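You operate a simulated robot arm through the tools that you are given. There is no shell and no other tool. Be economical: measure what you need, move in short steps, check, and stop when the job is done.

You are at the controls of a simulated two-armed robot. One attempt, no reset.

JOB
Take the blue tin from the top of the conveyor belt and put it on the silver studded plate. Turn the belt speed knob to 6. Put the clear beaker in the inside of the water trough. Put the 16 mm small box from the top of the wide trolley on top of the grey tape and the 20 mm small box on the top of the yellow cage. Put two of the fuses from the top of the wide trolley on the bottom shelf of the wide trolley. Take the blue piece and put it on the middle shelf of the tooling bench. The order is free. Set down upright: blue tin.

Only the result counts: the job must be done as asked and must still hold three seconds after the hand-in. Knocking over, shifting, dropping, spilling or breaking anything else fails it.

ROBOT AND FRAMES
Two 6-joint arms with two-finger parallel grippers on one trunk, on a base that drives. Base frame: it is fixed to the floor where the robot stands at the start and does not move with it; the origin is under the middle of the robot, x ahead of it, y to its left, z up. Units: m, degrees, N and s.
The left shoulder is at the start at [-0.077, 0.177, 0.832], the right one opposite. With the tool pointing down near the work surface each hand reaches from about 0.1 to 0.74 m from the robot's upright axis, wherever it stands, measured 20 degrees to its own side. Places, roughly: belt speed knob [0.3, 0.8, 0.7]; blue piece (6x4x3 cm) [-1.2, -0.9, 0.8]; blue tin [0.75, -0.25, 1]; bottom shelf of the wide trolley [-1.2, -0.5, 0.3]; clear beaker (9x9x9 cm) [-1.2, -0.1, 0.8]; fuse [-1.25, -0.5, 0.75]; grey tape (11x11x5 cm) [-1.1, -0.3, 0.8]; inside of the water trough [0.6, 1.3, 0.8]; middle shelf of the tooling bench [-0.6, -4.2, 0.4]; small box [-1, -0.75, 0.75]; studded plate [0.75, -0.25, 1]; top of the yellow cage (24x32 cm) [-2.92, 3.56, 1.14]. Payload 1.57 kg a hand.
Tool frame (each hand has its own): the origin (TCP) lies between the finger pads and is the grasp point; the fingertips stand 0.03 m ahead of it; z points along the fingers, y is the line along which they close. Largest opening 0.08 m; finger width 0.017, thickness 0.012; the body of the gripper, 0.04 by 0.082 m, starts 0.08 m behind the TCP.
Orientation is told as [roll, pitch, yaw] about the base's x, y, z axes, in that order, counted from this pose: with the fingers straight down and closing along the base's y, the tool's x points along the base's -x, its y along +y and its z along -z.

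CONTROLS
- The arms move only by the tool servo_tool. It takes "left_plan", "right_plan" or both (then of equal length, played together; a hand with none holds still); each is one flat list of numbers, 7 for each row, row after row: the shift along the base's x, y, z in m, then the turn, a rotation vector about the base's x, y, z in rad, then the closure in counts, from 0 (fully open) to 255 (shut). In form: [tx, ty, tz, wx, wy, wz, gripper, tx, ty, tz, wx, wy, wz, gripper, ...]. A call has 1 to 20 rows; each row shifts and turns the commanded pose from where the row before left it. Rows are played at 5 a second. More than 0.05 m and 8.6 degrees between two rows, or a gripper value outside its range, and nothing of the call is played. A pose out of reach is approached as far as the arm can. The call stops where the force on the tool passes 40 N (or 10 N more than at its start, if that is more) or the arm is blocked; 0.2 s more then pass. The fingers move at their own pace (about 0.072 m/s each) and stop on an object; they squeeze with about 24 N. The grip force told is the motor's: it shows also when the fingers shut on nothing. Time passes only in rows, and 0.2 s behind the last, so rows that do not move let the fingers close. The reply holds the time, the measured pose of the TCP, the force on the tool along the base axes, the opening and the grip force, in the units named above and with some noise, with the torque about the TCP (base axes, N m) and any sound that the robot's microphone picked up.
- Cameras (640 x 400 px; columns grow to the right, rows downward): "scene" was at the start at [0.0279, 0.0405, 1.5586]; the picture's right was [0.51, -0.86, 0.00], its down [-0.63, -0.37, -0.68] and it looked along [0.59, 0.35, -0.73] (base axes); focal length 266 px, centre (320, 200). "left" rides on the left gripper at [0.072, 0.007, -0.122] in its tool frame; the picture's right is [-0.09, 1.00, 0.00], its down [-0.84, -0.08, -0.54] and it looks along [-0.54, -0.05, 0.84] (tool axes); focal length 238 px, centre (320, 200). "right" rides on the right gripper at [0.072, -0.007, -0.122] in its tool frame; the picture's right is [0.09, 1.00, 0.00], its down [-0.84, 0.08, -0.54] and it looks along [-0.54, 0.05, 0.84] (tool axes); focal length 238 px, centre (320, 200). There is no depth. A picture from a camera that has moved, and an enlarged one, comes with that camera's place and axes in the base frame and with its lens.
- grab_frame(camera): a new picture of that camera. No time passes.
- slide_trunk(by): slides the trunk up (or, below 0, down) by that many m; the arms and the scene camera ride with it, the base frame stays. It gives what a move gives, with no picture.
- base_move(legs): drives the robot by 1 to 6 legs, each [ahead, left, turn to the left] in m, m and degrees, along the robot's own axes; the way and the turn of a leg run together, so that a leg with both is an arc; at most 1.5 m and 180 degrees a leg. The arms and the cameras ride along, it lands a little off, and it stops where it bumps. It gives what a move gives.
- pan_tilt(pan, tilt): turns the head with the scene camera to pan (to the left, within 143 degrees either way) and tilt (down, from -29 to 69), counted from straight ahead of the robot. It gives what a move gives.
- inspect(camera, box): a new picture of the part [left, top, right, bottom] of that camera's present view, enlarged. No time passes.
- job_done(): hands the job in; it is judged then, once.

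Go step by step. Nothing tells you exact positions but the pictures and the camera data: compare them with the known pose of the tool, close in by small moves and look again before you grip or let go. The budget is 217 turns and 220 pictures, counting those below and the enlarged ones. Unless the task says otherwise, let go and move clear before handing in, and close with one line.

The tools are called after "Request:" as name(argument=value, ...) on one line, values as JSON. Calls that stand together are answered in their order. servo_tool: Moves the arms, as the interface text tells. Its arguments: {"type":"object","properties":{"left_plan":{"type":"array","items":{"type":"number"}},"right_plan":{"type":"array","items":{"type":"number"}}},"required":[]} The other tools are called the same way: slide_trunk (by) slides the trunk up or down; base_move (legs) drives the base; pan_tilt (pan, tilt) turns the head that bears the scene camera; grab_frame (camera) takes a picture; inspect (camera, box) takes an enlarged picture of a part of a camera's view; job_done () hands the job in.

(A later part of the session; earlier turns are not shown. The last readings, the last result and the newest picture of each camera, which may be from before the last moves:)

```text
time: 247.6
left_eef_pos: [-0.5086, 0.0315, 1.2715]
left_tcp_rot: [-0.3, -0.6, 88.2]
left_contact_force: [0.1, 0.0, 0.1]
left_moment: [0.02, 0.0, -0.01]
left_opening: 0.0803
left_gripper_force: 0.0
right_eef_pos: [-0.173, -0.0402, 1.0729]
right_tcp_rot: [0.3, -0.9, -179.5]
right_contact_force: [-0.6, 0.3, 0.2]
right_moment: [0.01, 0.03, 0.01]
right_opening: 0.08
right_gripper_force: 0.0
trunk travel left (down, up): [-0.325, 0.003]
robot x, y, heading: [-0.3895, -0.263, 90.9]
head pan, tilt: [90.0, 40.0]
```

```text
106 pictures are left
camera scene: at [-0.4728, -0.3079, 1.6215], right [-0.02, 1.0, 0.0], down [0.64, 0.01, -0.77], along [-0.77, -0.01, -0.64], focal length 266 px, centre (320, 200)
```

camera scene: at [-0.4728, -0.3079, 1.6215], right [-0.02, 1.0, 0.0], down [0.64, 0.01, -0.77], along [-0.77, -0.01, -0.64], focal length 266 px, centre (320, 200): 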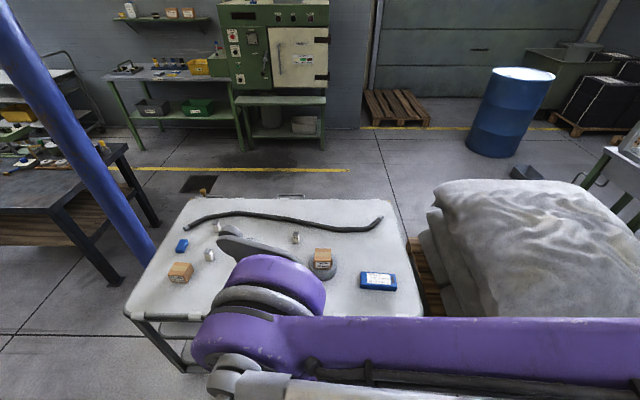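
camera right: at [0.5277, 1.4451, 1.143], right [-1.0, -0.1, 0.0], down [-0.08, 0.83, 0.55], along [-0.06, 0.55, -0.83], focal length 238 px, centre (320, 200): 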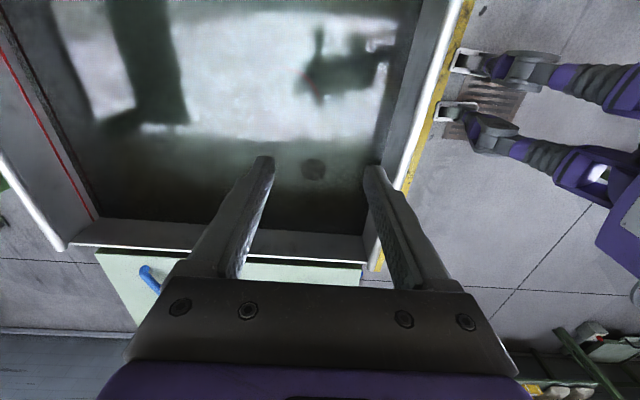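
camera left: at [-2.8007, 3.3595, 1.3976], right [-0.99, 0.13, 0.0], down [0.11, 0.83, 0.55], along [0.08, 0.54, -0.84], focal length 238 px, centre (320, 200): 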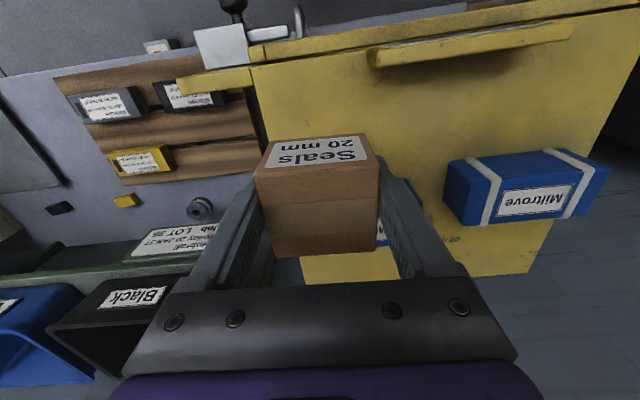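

Request:
base_move(legs=[[0, 0, 89.5], [0, 0.3, 0]])

Request:
pan_tilt(pan=0, tilt=45)

Request:
grab_frame(camera="scene")

Request:
grab_frame(camera="left")

Request:
grab_frame(camera="right")

```text
time: 254.5
left_eef_pos: [-0.6957, -0.6688, 1.2713]
left_tcp_rot: [-0.3, -0.6, 175.6]
left_contact_force: [0.5, -0.8, -0.4]
left_moment: [0.01, 0.01, 0.02]
left_opening: 0.0797
left_gripper_force: 0.1
right_eef_pos: [-0.6091, -0.3378, 1.0714]
right_tcp_rot: [0.3, -0.8, -92.2]
right_contact_force: [0.2, 0.4, 0.2]
right_moment: [0.02, 0.0, -0.02]
right_opening: 0.0801
right_gripper_force: 0.0
trunk travel left (down, up): [-0.325, 0.003]
robot x, y, heading: [-0.3947, -0.5608, 178.4]
head pan, tilt: [90.0, 40.0]
```

```text
time: 256.2
left_eef_pos: [-0.6959, -0.6692, 1.2714]
left_tcp_rot: [-0.3, -0.6, 175.6]
left_contact_force: [-0.3, 0.6, 1.1]
left_moment: [-0.03, 0.04, 0.03]
left_opening: 0.0802
left_gripper_force: 0.1
right_eef_pos: [-0.6102, -0.3367, 1.0715]
right_tcp_rot: [0.3, -0.8, -92.2]
right_contact_force: [-0.4, -0.4, -0.1]
right_moment: [0.0, 0.02, 0.02]
right_opening: 0.08
right_gripper_force: 0.1
trunk travel left (down, up): [-0.325, 0.003]
robot x, y, heading: [-0.3978, -0.5649, 178.4]
head pan, tilt: [0.0, 45.0]
```

```text
105 pictures are left
camera scene: at [-0.4349, -0.5617, 1.6142], right [0.03, 1.0, 0.0], down [0.71, -0.02, -0.71], along [-0.71, 0.02, -0.71], focal length 266 px, centre (320, 200)
```

scene: 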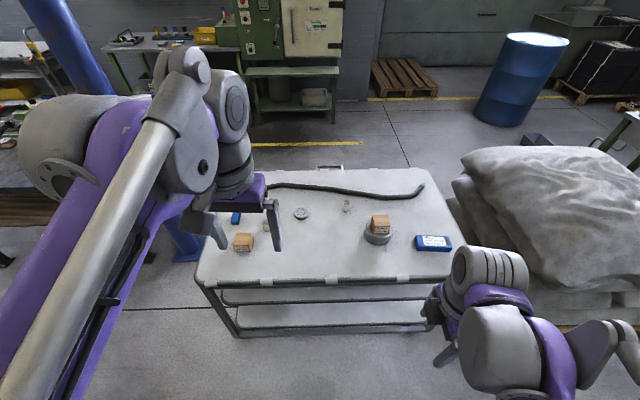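

```text
104 pictures are left
camera left: at [-0.623, -0.6807, 1.3932], right [-0.17, -0.99, 0.0], down [-0.82, 0.14, 0.55], along [-0.54, 0.1, -0.83], focal length 238 px, centre (320, 200)
```

left: 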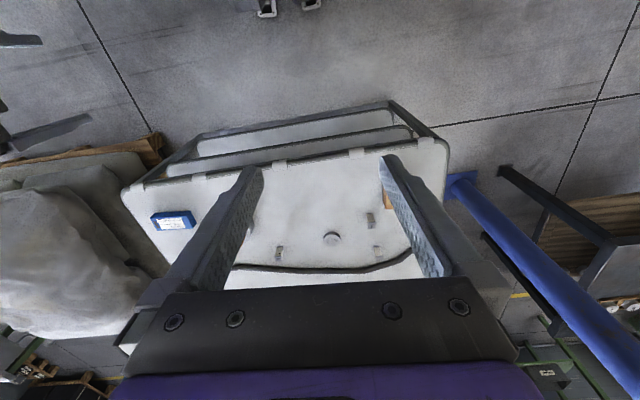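

```text
103 pictures are left
camera right: at [-0.6145, -0.2631, 1.192], right [1.0, 0.05, 0.0], down [0.04, -0.83, 0.55], along [0.03, -0.55, -0.83], focal length 238 px, centre (320, 200)
```

right: 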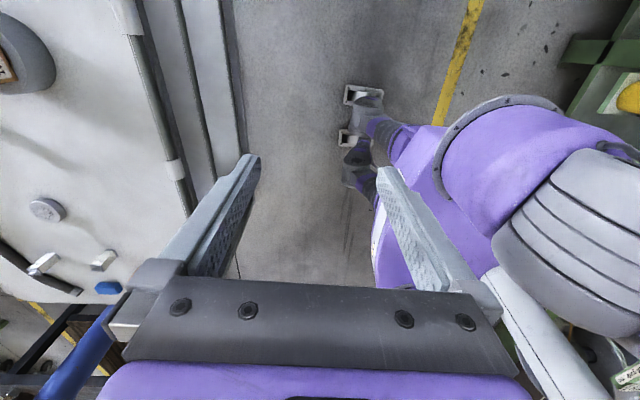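

Fuses: A ≈(-1.24,-0.42), B ≈(-1.14,-0.765), C ≈(-1.30,-0.79). I'll grip two upright with the hands tilted forward 45° so they can go in on the bottom shelf upright. First drive closer and tilt.

Request:
base_move(legs=[[0.18, 0, 1.5]])

Request:
servo_tool(left_plan=[-0.04, 0, -0.02, 0, 0.0, 0.037, 0, -0.04, 0, -0.02, 0, 0.0, 0.037, 0, -0.03, 0, -0.03, 0, 0.13, 0, 0, -0.03, -0.01, -0.03, 0, 0.13, 0, 0, -0.03, -0.01, -0.03, 0, 0.13, 0, 0, 0, -0.02, -0.03, 0, 0.13, 0, 0, 0, -0.02, -0.03, 0, 0.13, 0, 0, 0, -0.02, -0.03, 0, 0.135, 0, 0], right_plan=[-0.04, 0, 0, 0, 0, -0.145, 0, -0.04, 0, 0, 0, 0, -0.145, 0, -0.04, 0, 0, 0, 0, -0.145, 0, -0.03, 0, 0, 0, 0, -0.145, 0, -0.03, 0, 0, 0, 0, -0.145, 0, 0, 0, 0, 0, 0, -0.145, 0, 0, 0, 0, 0, 0, -0.145, 0, 0, 0, 0, 0, 0, -0.145, 0])

Request:
grab_frame(camera="left")

Request:
grab_frame(camera="scene")

```text
time: 257.6
left_eef_pos: [-0.8661, -0.6731, 1.2702]
left_tcp_rot: [-0.2, -0.5, 176.9]
left_contact_force: [0.5, 0.9, -0.4]
left_moment: [0.01, 0.05, -0.01]
left_opening: 0.0799
left_gripper_force: 0.0
right_eef_pos: [-0.7898, -0.34, 1.0709]
right_tcp_rot: [0.3, -0.8, -90.6]
right_contact_force: [0.8, 0.4, 0.8]
right_moment: [-0.03, -0.03, 0.0]
right_opening: 0.0801
right_gripper_force: 0.1
trunk travel left (down, up): [-0.325, 0.003]
robot x, y, heading: [-0.5705, -0.5591, 179.4]
head pan, tilt: [0.0, 45.0]
```

```text
time: 259.4
left_eef_pos: [-1.0368, -0.7531, 1.0508]
left_tcp_rot: [-1.5, -45.8, -178.2]
left_contact_force: [-0.4, 0.1, -0.1]
left_moment: [-0.02, 0.01, 0.0]
left_opening: 0.0798
left_gripper_force: 0.1
right_eef_pos: [-0.9715, -0.3396, 1.0732]
right_tcp_rot: [0.3, -0.7, -157.3]
right_contact_force: [0.3, -0.9, 0.7]
right_moment: [0.01, 0.01, -0.02]
right_opening: 0.0802
right_gripper_force: 0.0
trunk travel left (down, up): [-0.325, 0.003]
robot x, y, heading: [-0.5698, -0.5577, 179.7]
head pan, tilt: [0.0, 45.0]
```

```text
102 pictures are left
camera left: at [-0.8991, -0.7586, 1.0854], right [-0.05, -1.0, 0.05], down [-0.2, 0.06, 0.98], along [-0.98, 0.04, -0.2], focal length 238 px, centre (320, 200)
```

left: 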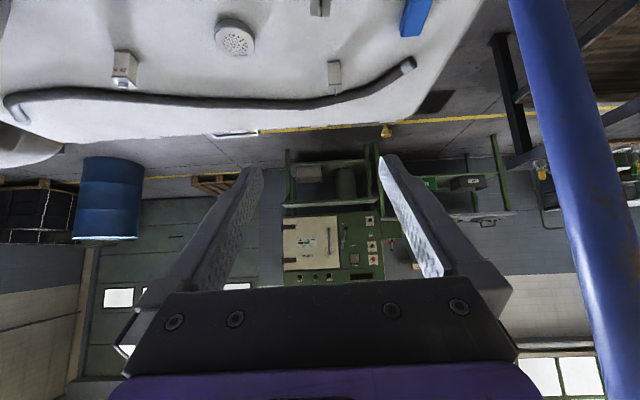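

```text
101 pictures are left
camera scene: at [-0.6101, -0.56, 1.6142], right [0.0, 1.0, 0.0], down [0.71, 0.0, -0.71], along [-0.71, 0.0, -0.71], focal length 266 px, centre (320, 200)
```

scene: 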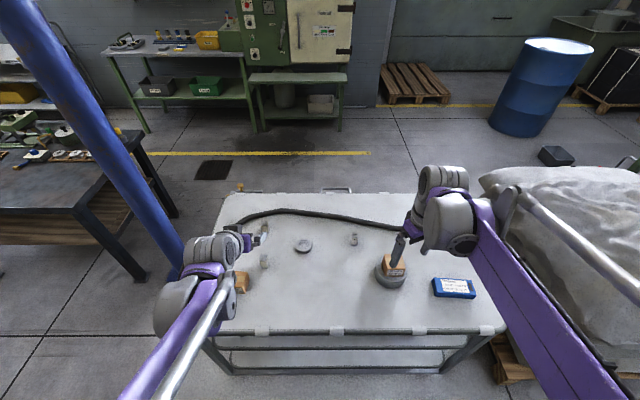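

Request:
inspect(camera="scene", box=[220, 200, 400, 310])

```text
3.56 times, centred on (310, 255) of scene
camera zoom: at [-0.6101, -0.56, 1.6142], right [0.0, 1.0, 0.0], down [0.71, 0.0, -0.71], along [-0.71, 0.0, -0.71], focal length 946 px, centre (356, 4)
```

zoom: 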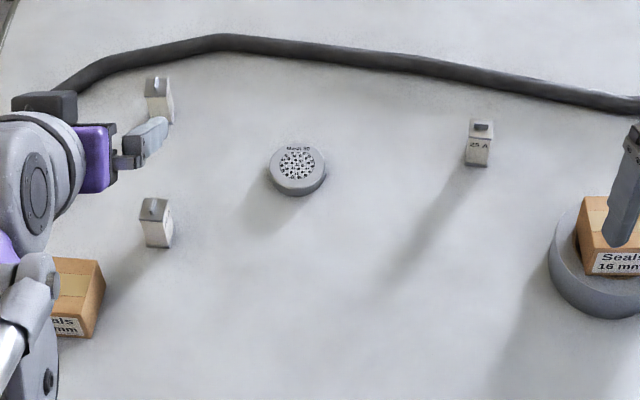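

Request:
servo_tool(left_plan=[-0.005, -0.003, -0.045, 0, 0, 0, 95, -0.006, -0.003, -0.045, 0, 0, 0, 95, -0.006, -0.003, -0.045, 0, 0, 0, 95, -0.006, -0.004, -0.045, 0, 0, 0, 95])

Request:
grab_frame(camera="left")

Request:
inspect(camera="scene", box=[220, 200, 400, 310])

```text
time: 260.4
left_eef_pos: [-1.0599, -0.7659, 0.8717]
left_tcp_rot: [-1.6, -45.5, -178.1]
left_contact_force: [-0.2, -0.1, -0.2]
left_moment: [0.03, 0.02, -0.01]
left_opening: 0.0501
left_gripper_force: 0.0
right_eef_pos: [-0.971, -0.3395, 1.0716]
right_tcp_rot: [0.2, -0.7, -157.2]
right_contact_force: [-0.1, -0.5, 0.5]
right_moment: [-0.01, -0.02, 0.01]
right_opening: 0.08
right_gripper_force: 0.1
trunk travel left (down, up): [-0.325, 0.003]
robot x, y, heading: [-0.5706, -0.558, 179.7]
head pan, tilt: [0.0, 45.0]
```

```text
99 pictures are left
camera left: at [-0.9218, -0.7713, 0.9062], right [-0.05, -1.0, 0.05], down [-0.2, 0.06, 0.98], along [-0.98, 0.04, -0.2], focal length 238 px, centre (320, 200)
```

left: 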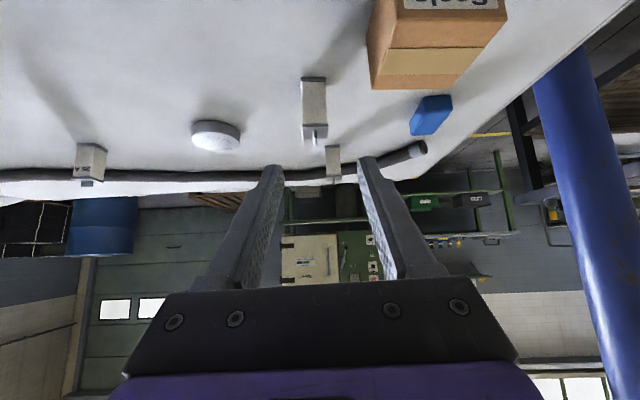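

```text
3.56 times, centred on (310, 255) of scene
camera zoom: at [-0.6111, -0.5601, 1.6142], right [0.0, 1.0, 0.0], down [0.71, 0.0, -0.71], along [-0.71, 0.0, -0.71], focal length 946 px, centre (356, 4)
```

zoom: 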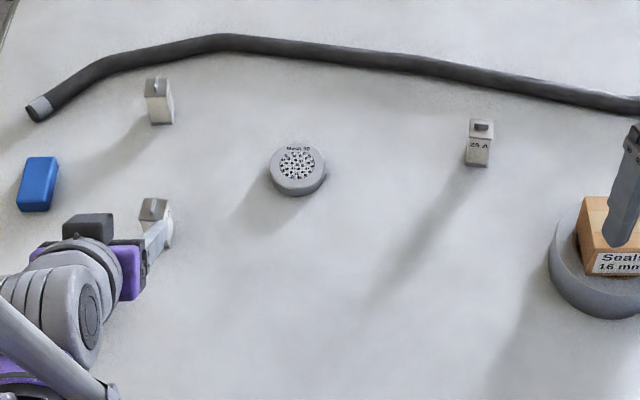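

Request:
servo_tool(left_plan=[-0.02, 0, -0.026, 0, 0, 0, 95, -0.02, 0, -0.026, 0, 0, 0, 95, -0.022, 0.001, -0.024, 0, 0, 0, 95])

Request:
grab_frame(camera="left")

Request:
inspect(camera="scene", box=[220, 220, 330, 310])

```text
time: 261.2
left_eef_pos: [-1.125, -0.7642, 0.793]
left_tcp_rot: [-1.6, -45.5, -178.2]
left_contact_force: [-0.3, -0.2, -0.6]
left_moment: [0.05, 0.02, 0.01]
left_opening: 0.0503
left_gripper_force: 0.0
right_eef_pos: [-0.9714, -0.3401, 1.0714]
right_tcp_rot: [0.3, -0.7, -157.1]
right_contact_force: [0.0, -0.2, 0.3]
right_moment: [0.03, 0.03, 0.01]
right_opening: 0.0801
right_gripper_force: 0.2
trunk travel left (down, up): [-0.325, 0.003]
robot x, y, heading: [-0.5752, -0.5606, 179.5]
head pan, tilt: [0.0, 45.0]
```

```text
97 pictures are left
camera left: at [-0.9871, -0.7695, 0.8283], right [-0.05, -1.0, 0.05], down [-0.2, 0.06, 0.98], along [-0.98, 0.04, -0.2], focal length 238 px, centre (320, 200)
```

left: 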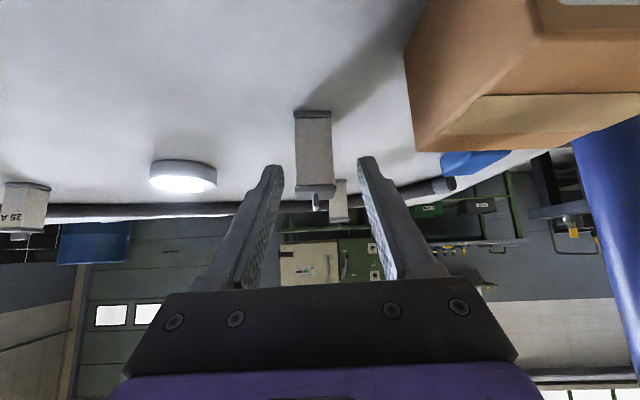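

```text
4.44 times, centred on (275, 265) of scene
camera zoom: at [-0.6105, -0.5598, 1.6142], right [0.0, 1.0, 0.0], down [0.71, 0.0, -0.71], along [-0.71, 0.0, -0.71], focal length 1183 px, centre (520, -89)
```

zoom: 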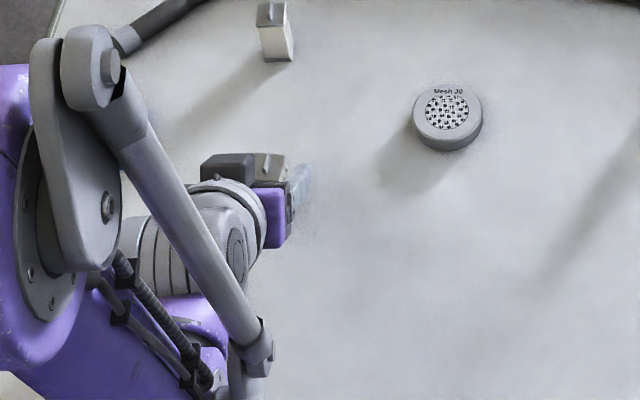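

Request:
servo_tool(left_plan=[-0.01, 0, -0.011, 0, 0, 0, 95, -0.008, 0, -0.008, 0, 0, 0, 95, 0, 0, 0, 0, 0, 0, 140, 0, 0, 0, 0, 0, 0, 200, 0, 0, 0, 0, 0, 0, 230, 0, 0, 0, 0, 0, 0, 230])

Request:
grab_frame(camera="left")

```text
time: 262.6
left_eef_pos: [-1.1419, -0.7635, 0.7738]
left_tcp_rot: [-1.5, -45.6, -178.2]
left_contact_force: [0.2, 0.7, 1.2]
left_moment: [0.01, 0.04, -0.03]
left_opening: 0.0252
left_gripper_force: 23.5
right_eef_pos: [-0.9703, -0.3402, 1.0708]
right_tcp_rot: [0.3, -0.7, -157.1]
right_contact_force: [-0.1, 0.3, -0.4]
right_moment: [-0.04, -0.01, -0.01]
right_opening: 0.0803
right_gripper_force: 0.0
trunk travel left (down, up): [-0.325, 0.003]
robot x, y, heading: [-0.5742, -0.5553, 179.4]
head pan, tilt: [0.0, 45.0]
```

```text
95 pictures are left
camera left: at [-1.0035, -0.7694, 0.8094], right [-0.05, -1.0, 0.05], down [-0.2, 0.06, 0.98], along [-0.98, 0.04, -0.2], focal length 238 px, centre (320, 200)
```

left: 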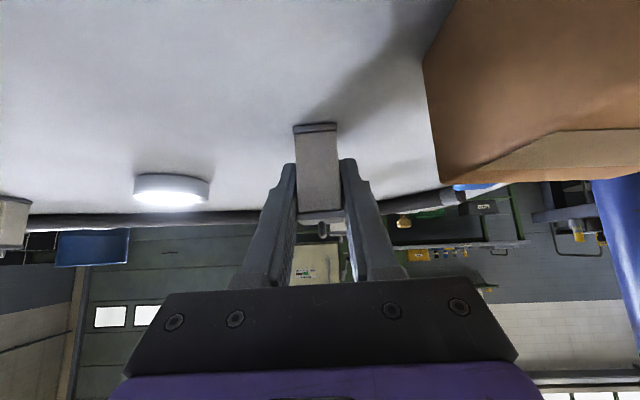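

Fuse B is gripped. Lift, retract, back off and lower the trunk to see the bottom shelf.

Request:
servo_tool(left_plan=[0, 0.002, 0.04, 0, 0, 0, 230, 0, 0.002, 0.04, 0, 0, 0, 230, 0.02, 0.002, 0.03, 0, 0, 0, 230, 0.04, 0, 0, 0, 0, 0, 230, 0.04, 0, 0, 0, 0, 0, 230, 0.04, 0, 0, 0, 0, 0, 230, 0.04, 0, 0, 0, 0, 0, 230], right_plan=[0, 0, 0, 0, 0, 0, 0, 0, 0, 0, 0, 0, 0, 0, 0, 0, 0, 0, 0, 0, 0, 0.04, 0, 0, 0, 0, 0, 0, 0.04, 0, 0, 0, 0, 0, 0, 0.04, 0, 0, 0, 0, 0, 0, 0, 0, 0, 0, 0, 0, 0])

Request:
base_move(legs=[[-0.28, 0, 0]])

Request:
slide_trunk(by=-0.3)

Request:
grab_frame(camera="left")

Request:
grab_frame(camera="scene")

```text
time: 264.2
left_eef_pos: [-0.9648, -0.7604, 0.897]
left_tcp_rot: [-1.5, -45.6, -178.1]
left_contact_force: [1.5, -0.3, -0.5]
left_moment: [-0.01, -0.02, -0.02]
left_opening: 0.0251
left_gripper_force: 23.9
left hand out of reach, approached as far as the arm can: row 7
right_eef_pos: [-0.8505, -0.3379, 1.0726]
right_tcp_rot: [0.3, -0.8, -157.3]
right_contact_force: [0.1, 0.0, 0.8]
right_moment: [0.02, 0.01, 0.01]
right_opening: 0.08
right_gripper_force: 0.1
trunk travel left (down, up): [-0.325, 0.003]
robot x, y, heading: [-0.5706, -0.5636, 179.7]
head pan, tilt: [0.0, 45.0]
```

```text
time: 266.2
left_eef_pos: [-0.6876, -0.7624, 0.8974]
left_tcp_rot: [-1.5, -45.5, -178.0]
left_contact_force: [0.0, 0.0, -0.8]
left_moment: [0.01, 0.01, 0.0]
left_opening: 0.0252
left_gripper_force: 23.9
right_eef_pos: [-0.5727, -0.3392, 1.0726]
right_tcp_rot: [0.3, -0.8, -157.1]
right_contact_force: [-0.9, 0.2, -0.1]
right_moment: [0.0, -0.03, -0.01]
right_opening: 0.08
right_gripper_force: 0.0
trunk travel left (down, up): [-0.325, 0.003]
robot x, y, heading: [-0.2944, -0.562, 180.0]
head pan, tilt: [0.0, 45.0]
```

```text
time: 269.2
left_eef_pos: [-0.6873, -0.7618, 0.5972]
left_tcp_rot: [-1.6, -45.5, -178.1]
left_contact_force: [-0.9, 0.4, -1.2]
left_moment: [0.01, 0.01, 0.01]
left_opening: 0.0252
left_gripper_force: 23.6
right_eef_pos: [-0.5739, -0.3396, 0.7729]
right_tcp_rot: [0.3, -0.8, -157.1]
right_contact_force: [-0.2, -0.3, 0.4]
right_moment: [-0.01, 0.03, -0.04]
right_opening: 0.0801
right_gripper_force: 0.1
trunk travel left (down, up): [-0.025, 0.303]
robot x, y, heading: [-0.2927, -0.5598, 180.0]
head pan, tilt: [0.0, 45.0]
```

```text
94 pictures are left
camera left: at [-0.5499, -0.7678, 0.6319], right [-0.05, -1.0, 0.05], down [-0.2, 0.06, 0.98], along [-0.98, 0.04, -0.2], focal length 238 px, centre (320, 200)
```

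left: 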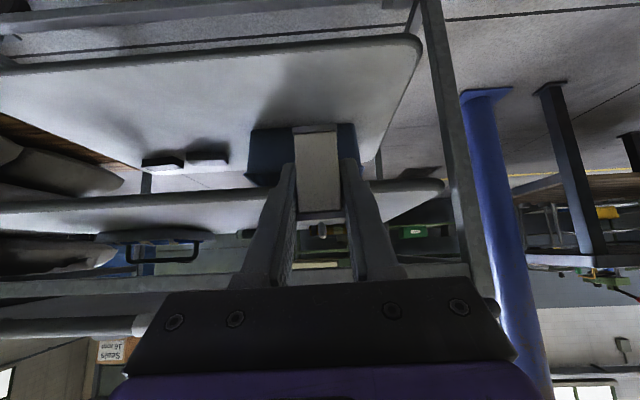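

```text
93 pictures are left
camera scene: at [-0.3806, -0.5606, 1.3025], right [0.0, 1.0, 0.0], down [0.71, 0.0, -0.71], along [-0.71, 0.0, -0.71], focal length 266 px, centre (320, 200)
```

scene: 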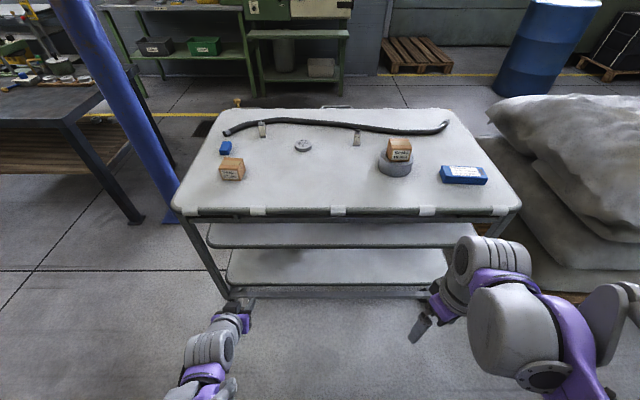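

The bottom shelf's surface is ~z 0.29 with front edge at x≈-0.907; middle shelf at ~0.55. I'll enter between them with the tilted hand.

Request:
servo_tool(left_plan=[0, 0.01, -0.045, 0, 0, 0, 230, 0, 0.01, -0.045, 0, 0, 0, 230, 0, 0.01, -0.045, 0, 0, 0, 230, 0, 0.01, -0.045, 0, 0, 0, 230, 0, 0.01, -0.025, 0, 0, 0, 230, -0.04, 0.01, 0, 0, 0, 0, 230, -0.04, 0, 0, 0, 0, 0, 230])

Request:
grab_frame(camera="left")

Request:
grab_frame(camera="scene")

```text
time: 270.8
left_eef_pos: [-0.8367, -0.7007, 0.4501]
left_tcp_rot: [-1.6, -45.5, -178.0]
left_contact_force: [-0.4, 0.1, 0.0]
left_moment: [0.0, 0.01, 0.01]
left_opening: 0.025
left_gripper_force: 24.0
left hand out of reach, approached as far as the arm can: row 2, 3, 4, 5
right_eef_pos: [-0.5718, -0.3403, 0.7722]
right_tcp_rot: [0.3, -0.8, -157.1]
right_contact_force: [-0.1, 0.0, 0.9]
right_moment: [-0.03, -0.02, 0.03]
right_opening: 0.0797
right_gripper_force: 0.1
trunk travel left (down, up): [-0.025, 0.303]
robot x, y, heading: [-0.2915, -0.5612, 180.0]
head pan, tilt: [0.0, 45.0]
```

```text
92 pictures are left
camera left: at [-0.6977, -0.7043, 0.4853], right [-0.05, -1.0, 0.05], down [-0.2, 0.06, 0.98], along [-0.98, 0.04, -0.2], focal length 238 px, centre (320, 200)
```

left: 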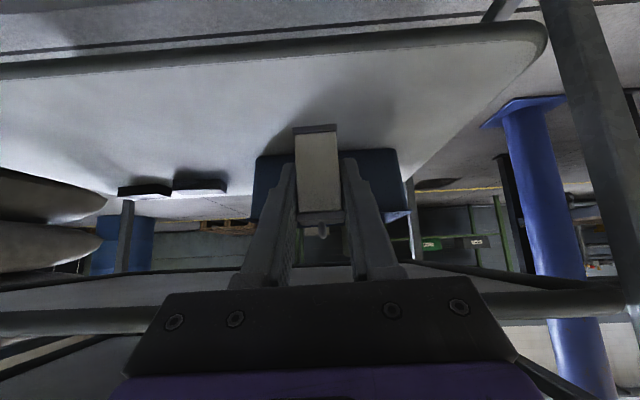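

```text
91 pictures are left
camera scene: at [-0.3809, -0.5606, 1.3024], right [0.0, 1.0, 0.0], down [0.71, 0.0, -0.71], along [-0.71, 0.0, -0.71], focal length 266 px, centre (320, 200)
```

scene: 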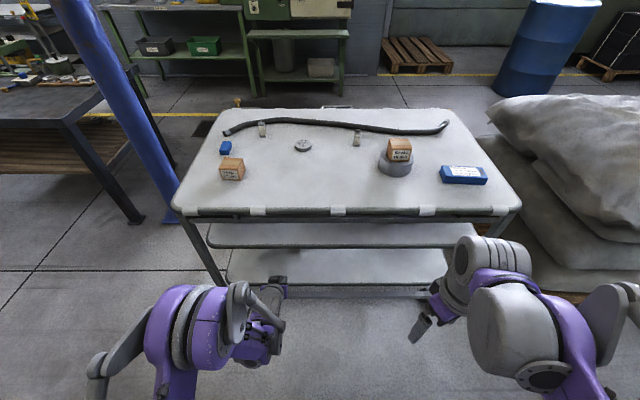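

Request:
servo_tool(left_plan=[-0.04, 0, -0.03, 0, 0, 0, 230, -0.04, 0, -0.03, 0, 0, 0, 230, -0.04, 0, -0.02, 0, 0, 0, 230])

Request:
grab_frame(camera="left")

Request:
inspect(camera="scene", box=[180, 200, 380, 360])

```text
time: 271.6
left_eef_pos: [-0.9546, -0.7012, 0.3715]
left_tcp_rot: [-1.6, -45.4, -178.0]
left_contact_force: [0.2, 0.5, -0.9]
left_moment: [0.02, -0.03, 0.0]
left_opening: 0.0248
left_gripper_force: 23.9
right_eef_pos: [-0.5727, -0.3382, 0.7728]
right_tcp_rot: [0.4, -0.8, -157.2]
right_contact_force: [-1.2, -0.1, 0.1]
right_moment: [0.03, 0.0, -0.03]
right_opening: 0.0804
right_gripper_force: 0.1
trunk travel left (down, up): [-0.025, 0.303]
robot x, y, heading: [-0.2955, -0.5609, 180.0]
head pan, tilt: [0.0, 45.0]
```

```text
90 pictures are left
camera left: at [-0.8163, -0.7067, 0.4073], right [-0.05, -1.0, 0.05], down [-0.2, 0.06, 0.98], along [-0.98, 0.04, -0.2], focal length 238 px, centre (320, 200)
```

left: 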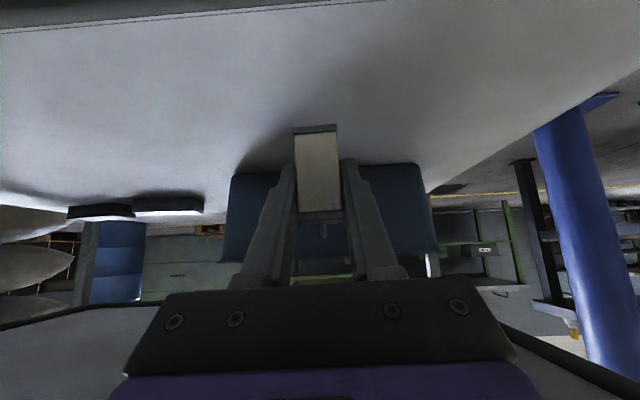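

```text
2.50 times, centred on (280, 280) of scene
camera zoom: at [-0.3811, -0.5606, 1.3024], right [0.0, 1.0, 0.0], down [0.71, 0.0, -0.71], along [-0.71, 0.0, -0.71], focal length 666 px, centre (420, 0)
```

zoom: 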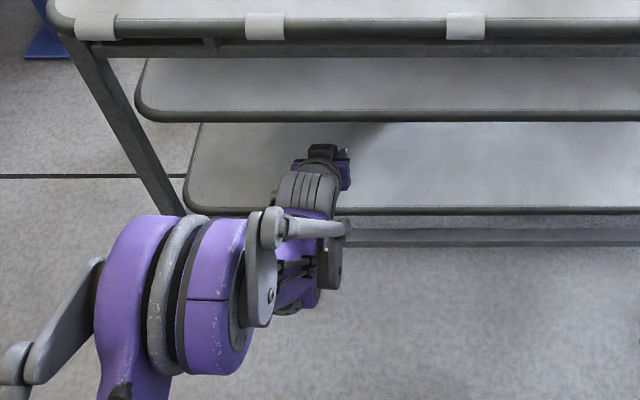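

Request:
servo_tool(left_plan=[-0.01, 0, -0.02, 0, 0, 0, 230, 0, 0, -0.01, 0, 0, 0, 230])

Request:
servo_tool(left_plan=[0, 0, -0.005, 0, 0, 0, 230])

Request:
servo_tool(left_plan=[0, 0, -0.005, 0, 0, 0, 230])

Request:
grab_frame(camera="left")

```text
time: 272.2
left_eef_pos: [-0.9613, -0.7017, 0.3431]
left_tcp_rot: [-1.7, -45.5, -178.0]
left_contact_force: [-0.3, 0.6, -0.3]
left_moment: [0.0, 0.01, -0.02]
left_opening: 0.0252
left_gripper_force: 24.6
right_eef_pos: [-0.5719, -0.3397, 0.7734]
right_tcp_rot: [0.4, -0.8, -157.0]
right_contact_force: [-0.5, -0.1, 0.8]
right_moment: [0.0, -0.03, 0.0]
right_opening: 0.0801
right_gripper_force: 0.0
trunk travel left (down, up): [-0.025, 0.303]
robot x, y, heading: [-0.294, -0.5602, 180.0]
head pan, tilt: [0.0, 45.0]
```

```text
time: 272.6
left_eef_pos: [-0.9621, -0.7014, 0.3381]
left_tcp_rot: [-1.5, -45.4, -178.0]
left_contact_force: [0.0, 0.1, -0.6]
left_moment: [0.03, 0.0, -0.01]
left_opening: 0.0252
left_gripper_force: 24.1
right_eef_pos: [-0.573, -0.3386, 0.7721]
right_tcp_rot: [0.3, -0.8, -157.2]
right_contact_force: [-0.9, 0.3, -1.1]
right_moment: [0.02, 0.0, -0.03]
right_opening: 0.0802
right_gripper_force: 0.1
trunk travel left (down, up): [-0.025, 0.303]
robot x, y, heading: [-0.2945, -0.5608, 180.0]
head pan, tilt: [0.0, 45.0]
```

```text
time: 273.0
left_eef_pos: [-0.9639, -0.7017, 0.3336]
left_tcp_rot: [-1.6, -45.5, -178.0]
left_contact_force: [0.8, -0.6, -0.9]
left_moment: [-0.01, -0.01, 0.0]
left_opening: 0.0251
left_gripper_force: 23.9
right_eef_pos: [-0.5722, -0.3383, 0.7719]
right_tcp_rot: [0.3, -0.8, -157.1]
right_contact_force: [-0.7, 0.5, -0.4]
right_moment: [-0.02, 0.01, 0.03]
right_opening: 0.0799
right_gripper_force: 0.1
trunk travel left (down, up): [-0.025, 0.303]
robot x, y, heading: [-0.2938, -0.5606, 179.6]
head pan, tilt: [0.0, 45.0]
```

```text
88 pictures are left
camera left: at [-0.8248, -0.707, 0.3679], right [-0.05, -1.0, 0.05], down [-0.2, 0.06, 0.98], along [-0.98, 0.04, -0.2], focal length 238 px, centre (320, 200)
```

left: 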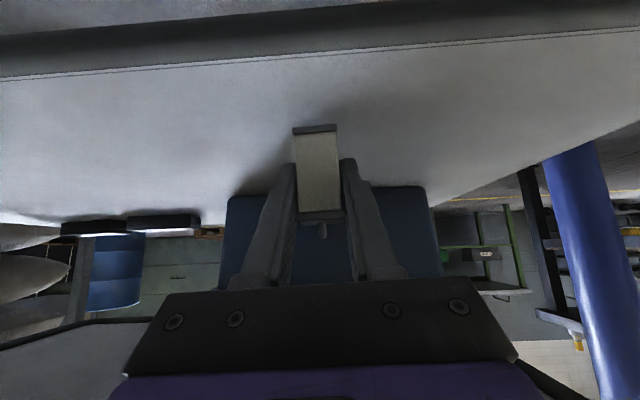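

Request:
servo_tool(left_plan=[0, 0, -0.005, 0, 0, 0, 230])

Request:
servo_tool(left_plan=[0, 0, -0.004, 0, 0, 0, 230])

Request:
servo_tool(left_plan=[0, 0, -0.004, 0, 0, 0, 230])

Request:
servo_tool(left_plan=[0, 0, -0.004, 0, 0, 0, 230])

```text
time: 273.4
left_eef_pos: [-0.9613, -0.7029, 0.3278]
left_tcp_rot: [-1.5, -45.5, -177.9]
left_contact_force: [-0.1, 0.5, -0.7]
left_moment: [-0.01, 0.0, -0.01]
left_opening: 0.0253
left_gripper_force: 24.2
right_eef_pos: [-0.572, -0.3395, 0.7727]
right_tcp_rot: [0.3, -0.8, -157.1]
right_contact_force: [0.9, 0.4, -1.0]
right_moment: [0.01, -0.01, -0.01]
right_opening: 0.0798
right_gripper_force: 0.0
trunk travel left (down, up): [-0.025, 0.303]
robot x, y, heading: [-0.2956, -0.5582, 179.6]
head pan, tilt: [0.0, 45.0]
```

```text
time: 273.8
left_eef_pos: [-0.963, -0.7006, 0.3227]
left_tcp_rot: [-1.6, -45.5, -178.0]
left_contact_force: [0.8, 0.7, -0.6]
left_moment: [0.02, 0.0, -0.01]
left_opening: 0.0249
left_gripper_force: 24.2
right_eef_pos: [-0.573, -0.3384, 0.7729]
right_tcp_rot: [0.4, -0.8, -157.1]
right_contact_force: [-0.2, 1.0, -0.5]
right_moment: [-0.01, 0.0, 0.0]
right_opening: 0.08
right_gripper_force: 0.1
trunk travel left (down, up): [-0.025, 0.303]
robot x, y, heading: [-0.2967, -0.5608, 180.1]
head pan, tilt: [0.0, 45.0]
```

```text
time: 274.2
left_eef_pos: [-0.9616, -0.7007, 0.3193]
left_tcp_rot: [-1.6, -45.5, -178.0]
left_contact_force: [-0.6, 0.0, -0.9]
left_moment: [0.01, 0.01, -0.01]
left_opening: 0.0251
left_gripper_force: 24.3
right_eef_pos: [-0.5721, -0.3395, 0.7727]
right_tcp_rot: [0.4, -0.9, -157.2]
right_contact_force: [-1.1, 0.0, 0.3]
right_moment: [0.02, -0.01, -0.01]
right_opening: 0.0798
right_gripper_force: 0.1
trunk travel left (down, up): [-0.025, 0.303]
robot x, y, heading: [-0.298, -0.5659, 179.8]
head pan, tilt: [0.0, 45.0]
```

```text
time: 274.6
left_eef_pos: [-0.9621, -0.7009, 0.3157]
left_tcp_rot: [-1.6, -45.6, -178.1]
left_contact_force: [-0.5, -0.3, -0.1]
left_moment: [0.01, -0.02, 0.02]
left_opening: 0.025
left_gripper_force: 23.9
right_eef_pos: [-0.5736, -0.3385, 0.7728]
right_tcp_rot: [0.3, -0.9, -157.1]
right_contact_force: [0.1, -0.1, -0.2]
right_moment: [-0.01, -0.03, -0.01]
right_opening: 0.0801
right_gripper_force: 0.1
trunk travel left (down, up): [-0.025, 0.303]
robot x, y, heading: [-0.295, -0.5581, 179.8]
head pan, tilt: [0.0, 45.0]
```

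Request:
servo_tool(left_plan=[0, 0, -0.004, 0, 0, 0, 230, 0, 0, -0.003, 0, 0, 0, 230])

Request:
servo_tool(left_plan=[0, 0, -0.004, 0, 0, 0, 230, 0, 0, -0.003, 0, 0, 0, 230])

Request:
grab_frame(camera="left")

```text
time: 275.2
left_eef_pos: [-0.9619, -0.7014, 0.3117]
left_tcp_rot: [-1.5, -45.6, -178.1]
left_contact_force: [-4.0, 2.1, 15.8]
left_moment: [-0.13, -0.01, -0.06]
left_opening: 0.0249
left_gripper_force: 24.5
right_eef_pos: [-0.5732, -0.3389, 0.7725]
right_tcp_rot: [0.3, -0.9, -157.0]
right_contact_force: [0.0, -0.4, 0.2]
right_moment: [0.02, 0.04, -0.02]
right_opening: 0.0803
right_gripper_force: 0.0
trunk travel left (down, up): [-0.025, 0.303]
robot x, y, heading: [-0.2942, -0.5632, 180.0]
head pan, tilt: [0.0, 45.0]
```

```text
time: 275.9
left_eef_pos: [-0.9619, -0.702, 0.3065]
left_tcp_rot: [-1.4, -45.9, -178.2]
left_contact_force: [5.7, -0.1, 23.3]
left_moment: [-0.33, -0.14, 0.04]
left_opening: 0.0252
left_gripper_force: 24.5
right_eef_pos: [-0.5697, -0.3386, 0.7733]
right_tcp_rot: [0.3, -0.9, -157.0]
right_contact_force: [-0.7, 0.0, 0.1]
right_moment: [0.03, 0.01, -0.03]
right_opening: 0.0797
right_gripper_force: 0.1
trunk travel left (down, up): [-0.025, 0.303]
robot x, y, heading: [-0.295, -0.5616, 179.9]
head pan, tilt: [0.0, 45.0]
stopped in row 2 (left hand): the force on the tool passed its limit at 41 N (the readings are from after the stop); the commanded pose is now the measured one
```

```text
87 pictures are left
camera left: at [-0.8238, -0.7068, 0.3403], right [-0.05, -1.0, 0.05], down [-0.19, 0.06, 0.98], along [-0.98, 0.04, -0.2], focal length 238 px, centre (320, 200)
```

left: 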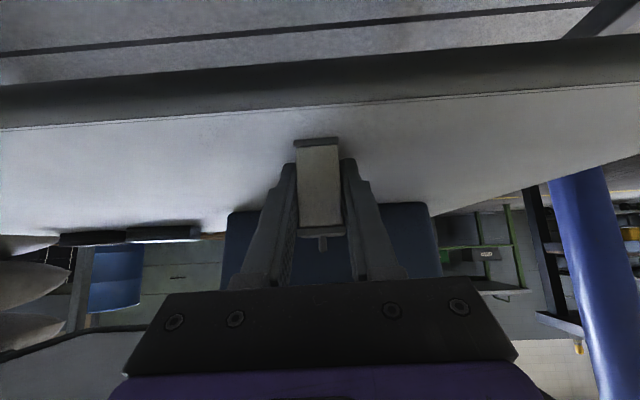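

Fuse is down. Open and withdraw along the tool axis.

Request:
servo_tool(left_plan=[0, 0, 0.003, 0, 0, 0, 230, 0, 0, 0, 0, 0, 0, 150, 0, 0, 0, 0, 0, 0, 95, 0, 0, 0, 0, 0, 0, 95, 0.02, 0, 0.02, 0, 0, 0, 95, 0.02, 0, 0.02, 0, 0, 0, 95, 0.03, 0, 0.03, 0, 0, 0, 95, 0.04, 0, 0.03, 0, 0, 0, 95])

Request:
grab_frame(camera="left")

Request:
grab_frame(camera="scene")

```text
time: 277.7
left_eef_pos: [-0.8509, -0.703, 0.4082]
left_tcp_rot: [-1.6, -45.7, -178.2]
left_contact_force: [-0.5, 0.5, 0.2]
left_moment: [-0.01, -0.02, 0.0]
left_opening: 0.0502
left_gripper_force: 0.0
right_eef_pos: [-0.5725, -0.3406, 0.7712]
right_tcp_rot: [0.3, -0.8, -157.1]
right_contact_force: [-0.2, 0.2, 0.4]
right_moment: [0.02, -0.03, -0.02]
right_opening: 0.0801
right_gripper_force: 0.1
trunk travel left (down, up): [-0.025, 0.303]
robot x, y, heading: [-0.2892, -0.5622, 179.9]
head pan, tilt: [0.0, 45.0]
```

```text
86 pictures are left
camera left: at [-0.712, -0.7086, 0.4431], right [-0.05, -1.0, 0.05], down [-0.2, 0.06, 0.98], along [-0.98, 0.04, -0.2], focal length 238 px, centre (320, 200)
```

left: 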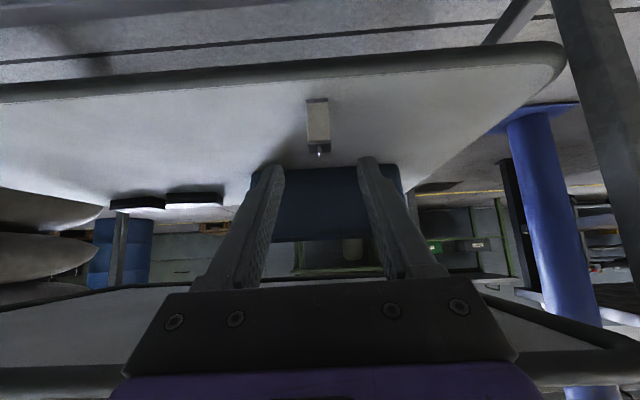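

```text
85 pictures are left
camera scene: at [-0.38, -0.5606, 1.3025], right [0.0, 1.0, 0.0], down [0.71, 0.0, -0.71], along [-0.71, 0.0, -0.71], focal length 266 px, centre (320, 200)
```

scene: 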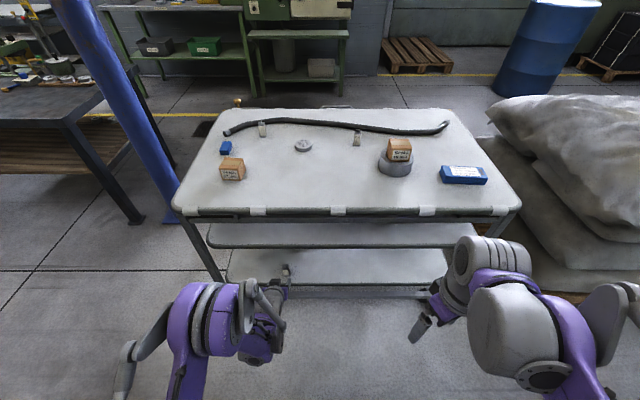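

Fuse 1 is standing on the bottom shelf. Go back up for fuse C.

Request:
servo_tool(left_plan=[0.04, 0, 0.01, 0, 0, 0, 95, 0.04, -0.01, 0.01, 0, 0, 0, 95, 0.02, -0.02, 0.02, 0, 0, 0, 95])

Request:
slide_trunk(by=0.3)

Request:
servo_tool(left_plan=[0, 0, 0.045, 0, 0, 0, 95, 0, 0, 0.045, 0, 0, 0, 95, -0.01, -0.01, 0.045, 0, 0, 0, 95, -0.01, -0.01, 0.02, 0, 0, 0, 95])

Request:
base_move(legs=[[0.28, 0, 0]])

Request:
grab_frame(camera="left")

Request:
inspect(camera="scene", box=[200, 200, 380, 310])

```text
time: 278.5
left_eef_pos: [-0.7565, -0.7329, 0.4507]
left_tcp_rot: [-1.5, -45.5, -178.0]
left_contact_force: [0.1, -0.3, -0.4]
left_moment: [-0.01, 0.03, -0.02]
left_opening: 0.0503
left_gripper_force: 0.0
left hand out of reach, approached as far as the arm can: row 3
right_eef_pos: [-0.5729, -0.3392, 0.7724]
right_tcp_rot: [0.3, -0.9, -157.1]
right_contact_force: [-0.2, -0.6, -0.2]
right_moment: [0.02, 0.02, -0.01]
right_opening: 0.08
right_gripper_force: 0.1
trunk travel left (down, up): [-0.025, 0.303]
robot x, y, heading: [-0.2936, -0.5612, 179.7]
head pan, tilt: [0.0, 45.0]
```

```text
time: 281.5
left_eef_pos: [-0.8448, -0.7315, 0.8404]
left_tcp_rot: [-2.0, -54.4, -177.6]
left_contact_force: [-0.3, -0.7, -0.1]
left_moment: [0.02, 0.01, 0.05]
left_opening: 0.0504
left_gripper_force: 0.1
right_eef_pos: [-0.5716, -0.3396, 1.0727]
right_tcp_rot: [0.2, -0.8, -157.2]
right_contact_force: [0.2, 0.6, 0.4]
right_moment: [-0.02, 0.02, 0.01]
right_opening: 0.0802
right_gripper_force: 0.2
trunk travel left (down, up): [-0.325, 0.003]
robot x, y, heading: [-0.2953, -0.5583, 180.0]
head pan, tilt: [0.0, 45.0]
```

```text
time: 282.5
left_eef_pos: [-0.8633, -0.7544, 0.995]
left_tcp_rot: [-2.0, -54.3, -177.7]
left_contact_force: [-0.3, -0.1, -0.2]
left_moment: [0.02, 0.04, 0.05]
left_opening: 0.0503
left_gripper_force: 0.1
right_eef_pos: [-0.5733, -0.339, 1.073]
right_tcp_rot: [0.3, -0.7, -157.2]
right_contact_force: [-0.2, 0.3, -0.1]
right_moment: [-0.01, 0.0, 0.04]
right_opening: 0.0798
right_gripper_force: 0.1
trunk travel left (down, up): [-0.325, 0.003]
robot x, y, heading: [-0.2935, -0.5601, 180.1]
head pan, tilt: [0.0, 45.0]
```

```text
time: 284.4
left_eef_pos: [-1.1375, -0.7532, 0.994]
left_tcp_rot: [-2.0, -54.4, -177.6]
left_contact_force: [-0.1, 0.2, -0.5]
left_moment: [0.0, 0.01, 0.03]
left_opening: 0.05
left_gripper_force: 0.1
right_eef_pos: [-0.8476, -0.3383, 1.0719]
right_tcp_rot: [0.3, -0.8, -157.0]
right_contact_force: [-0.1, 0.0, 1.6]
right_moment: [0.04, 0.0, 0.01]
right_opening: 0.0798
right_gripper_force: 0.0
trunk travel left (down, up): [-0.325, 0.003]
robot x, y, heading: [-0.5714, -0.5612, 179.9]
head pan, tilt: [0.0, 45.0]
```

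```text
84 pictures are left
camera left: at [-0.9967, -0.7585, 1.007], right [-0.04, -1.0, 0.05], down [-0.05, 0.06, 1.0], along [-1.0, 0.04, -0.05], focal length 238 px, centre (320, 200)
```

left: 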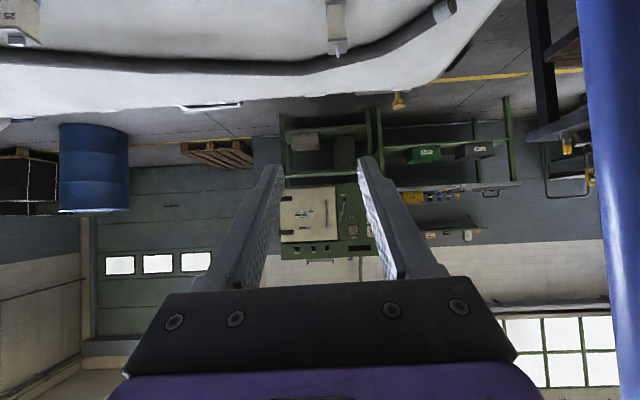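

```text
3.56 times, centred on (290, 255) of scene
camera zoom: at [-0.6063, -0.56, 1.614], right [0.0, 1.0, 0.0], down [0.71, 0.0, -0.71], along [-0.71, 0.0, -0.71], focal length 946 px, centre (427, 4)
```

zoom: 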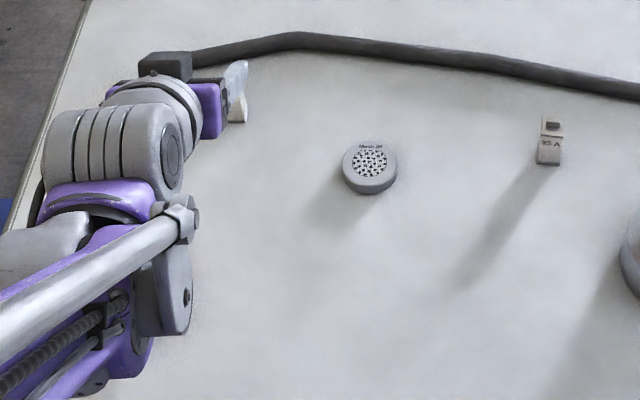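

Request:
servo_tool(left_plan=[-0.02, -0.008, -0.02, 0, -0.08, 0, 95, -0.02, -0.008, -0.035, 0, -0.08, 0, 95, -0.02, -0.008, -0.035, 0, 0, 0, 95, -0.018, -0.008, -0.03, 0, 0, 0, 95])

Request:
grab_frame(camera="left")

Request:
inspect(camera="scene", box=[200, 200, 380, 310])

```text
time: 285.4
left_eef_pos: [-1.2186, -0.7841, 0.8697]
left_tcp_rot: [-1.5, -45.1, -178.0]
left_contact_force: [0.3, 0.1, 0.5]
left_moment: [0.02, 0.01, -0.03]
left_opening: 0.0503
left_gripper_force: 0.1
right_eef_pos: [-0.8486, -0.3382, 1.0721]
right_tcp_rot: [0.3, -0.7, -157.2]
right_contact_force: [-1.1, -0.6, 0.3]
right_moment: [0.02, -0.02, -0.01]
right_opening: 0.0799
right_gripper_force: 0.1
trunk travel left (down, up): [-0.325, 0.003]
robot x, y, heading: [-0.571, -0.5609, 179.8]
head pan, tilt: [0.0, 45.0]
```

```text
82 pictures are left
camera left: at [-1.0803, -0.7897, 0.9058], right [-0.05, -1.0, 0.05], down [-0.21, 0.06, 0.98], along [-0.98, 0.04, -0.21], focal length 238 px, centre (320, 200)
```

left: 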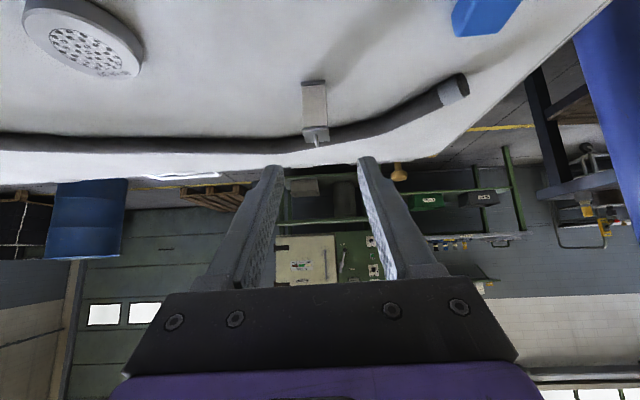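

```text
3.56 times, centred on (290, 255) of scene
camera zoom: at [-0.6078, -0.5604, 1.6142], right [0.0, 1.0, 0.0], down [0.71, 0.0, -0.71], along [-0.71, 0.0, -0.71], focal length 946 px, centre (427, 4)
```

zoom: 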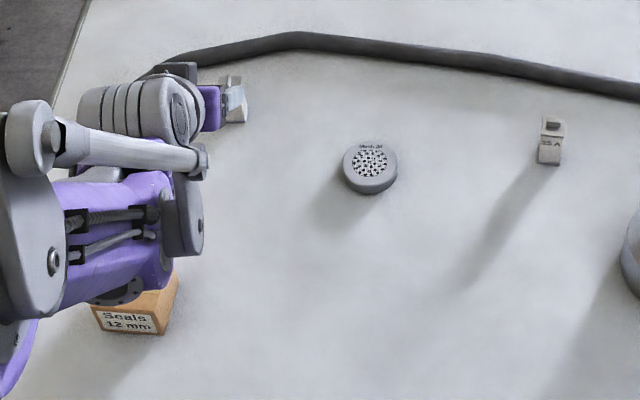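

Request:
servo_tool(left_plan=[-0.02, 0, -0.025, 0, 0, 0, 95, -0.02, 0, -0.025, 0, 0, 0, 95, -0.02, 0.0, -0.025, 0, 0, 0, 95, -0.019, 0.001, -0.019, 0, 0, 0, 95])

Request:
grab_frame(camera="left")

Request:
inspect(camera="scene", box=[180, 200, 360, 310])

```text
time: 286.4
left_eef_pos: [-1.2947, -0.7869, 0.7797]
left_tcp_rot: [-1.6, -45.1, -178.2]
left_contact_force: [-0.3, -0.2, 0.6]
left_moment: [0.04, 0.0, 0.02]
left_opening: 0.0503
left_gripper_force: 0.1
right_eef_pos: [-0.8483, -0.3387, 1.073]
right_tcp_rot: [0.3, -0.7, -157.2]
right_contact_force: [0.1, -0.6, -0.2]
right_moment: [0.01, -0.01, 0.01]
right_opening: 0.0801
right_gripper_force: 0.0
trunk travel left (down, up): [-0.325, 0.003]
robot x, y, heading: [-0.5659, -0.5583, 179.8]
head pan, tilt: [0.0, 45.0]
```

```text
80 pictures are left
camera left: at [-1.1573, -0.7911, 0.8151], right [-0.05, -1.0, 0.05], down [-0.21, 0.06, 0.98], along [-0.98, 0.04, -0.21], focal length 238 px, centre (320, 200)
```

left: 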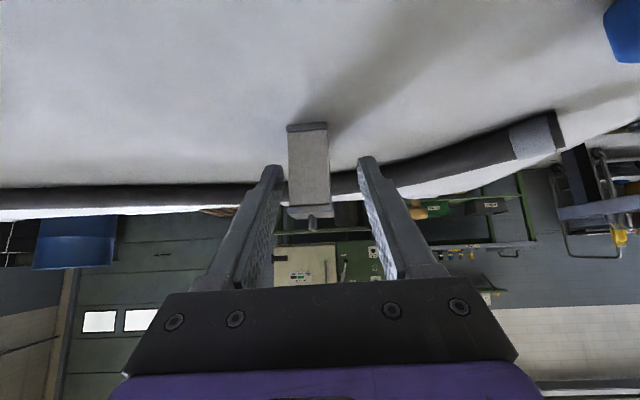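

```text
3.56 times, centred on (270, 255) of scene
camera zoom: at [-0.6077, -0.5602, 1.6142], right [0.0, 1.0, 0.0], down [0.71, 0.0, -0.71], along [-0.71, 0.0, -0.71], focal length 946 px, centre (498, 4)
```

zoom: 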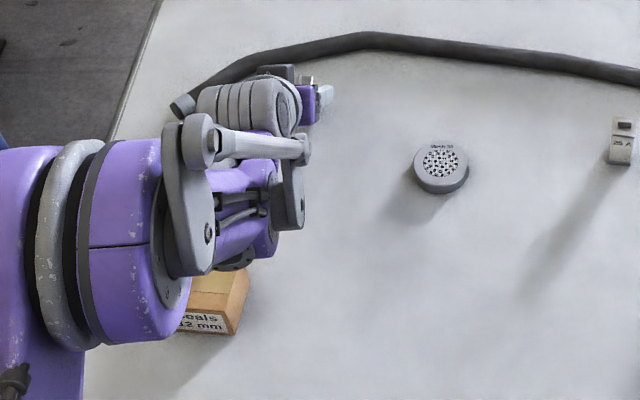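

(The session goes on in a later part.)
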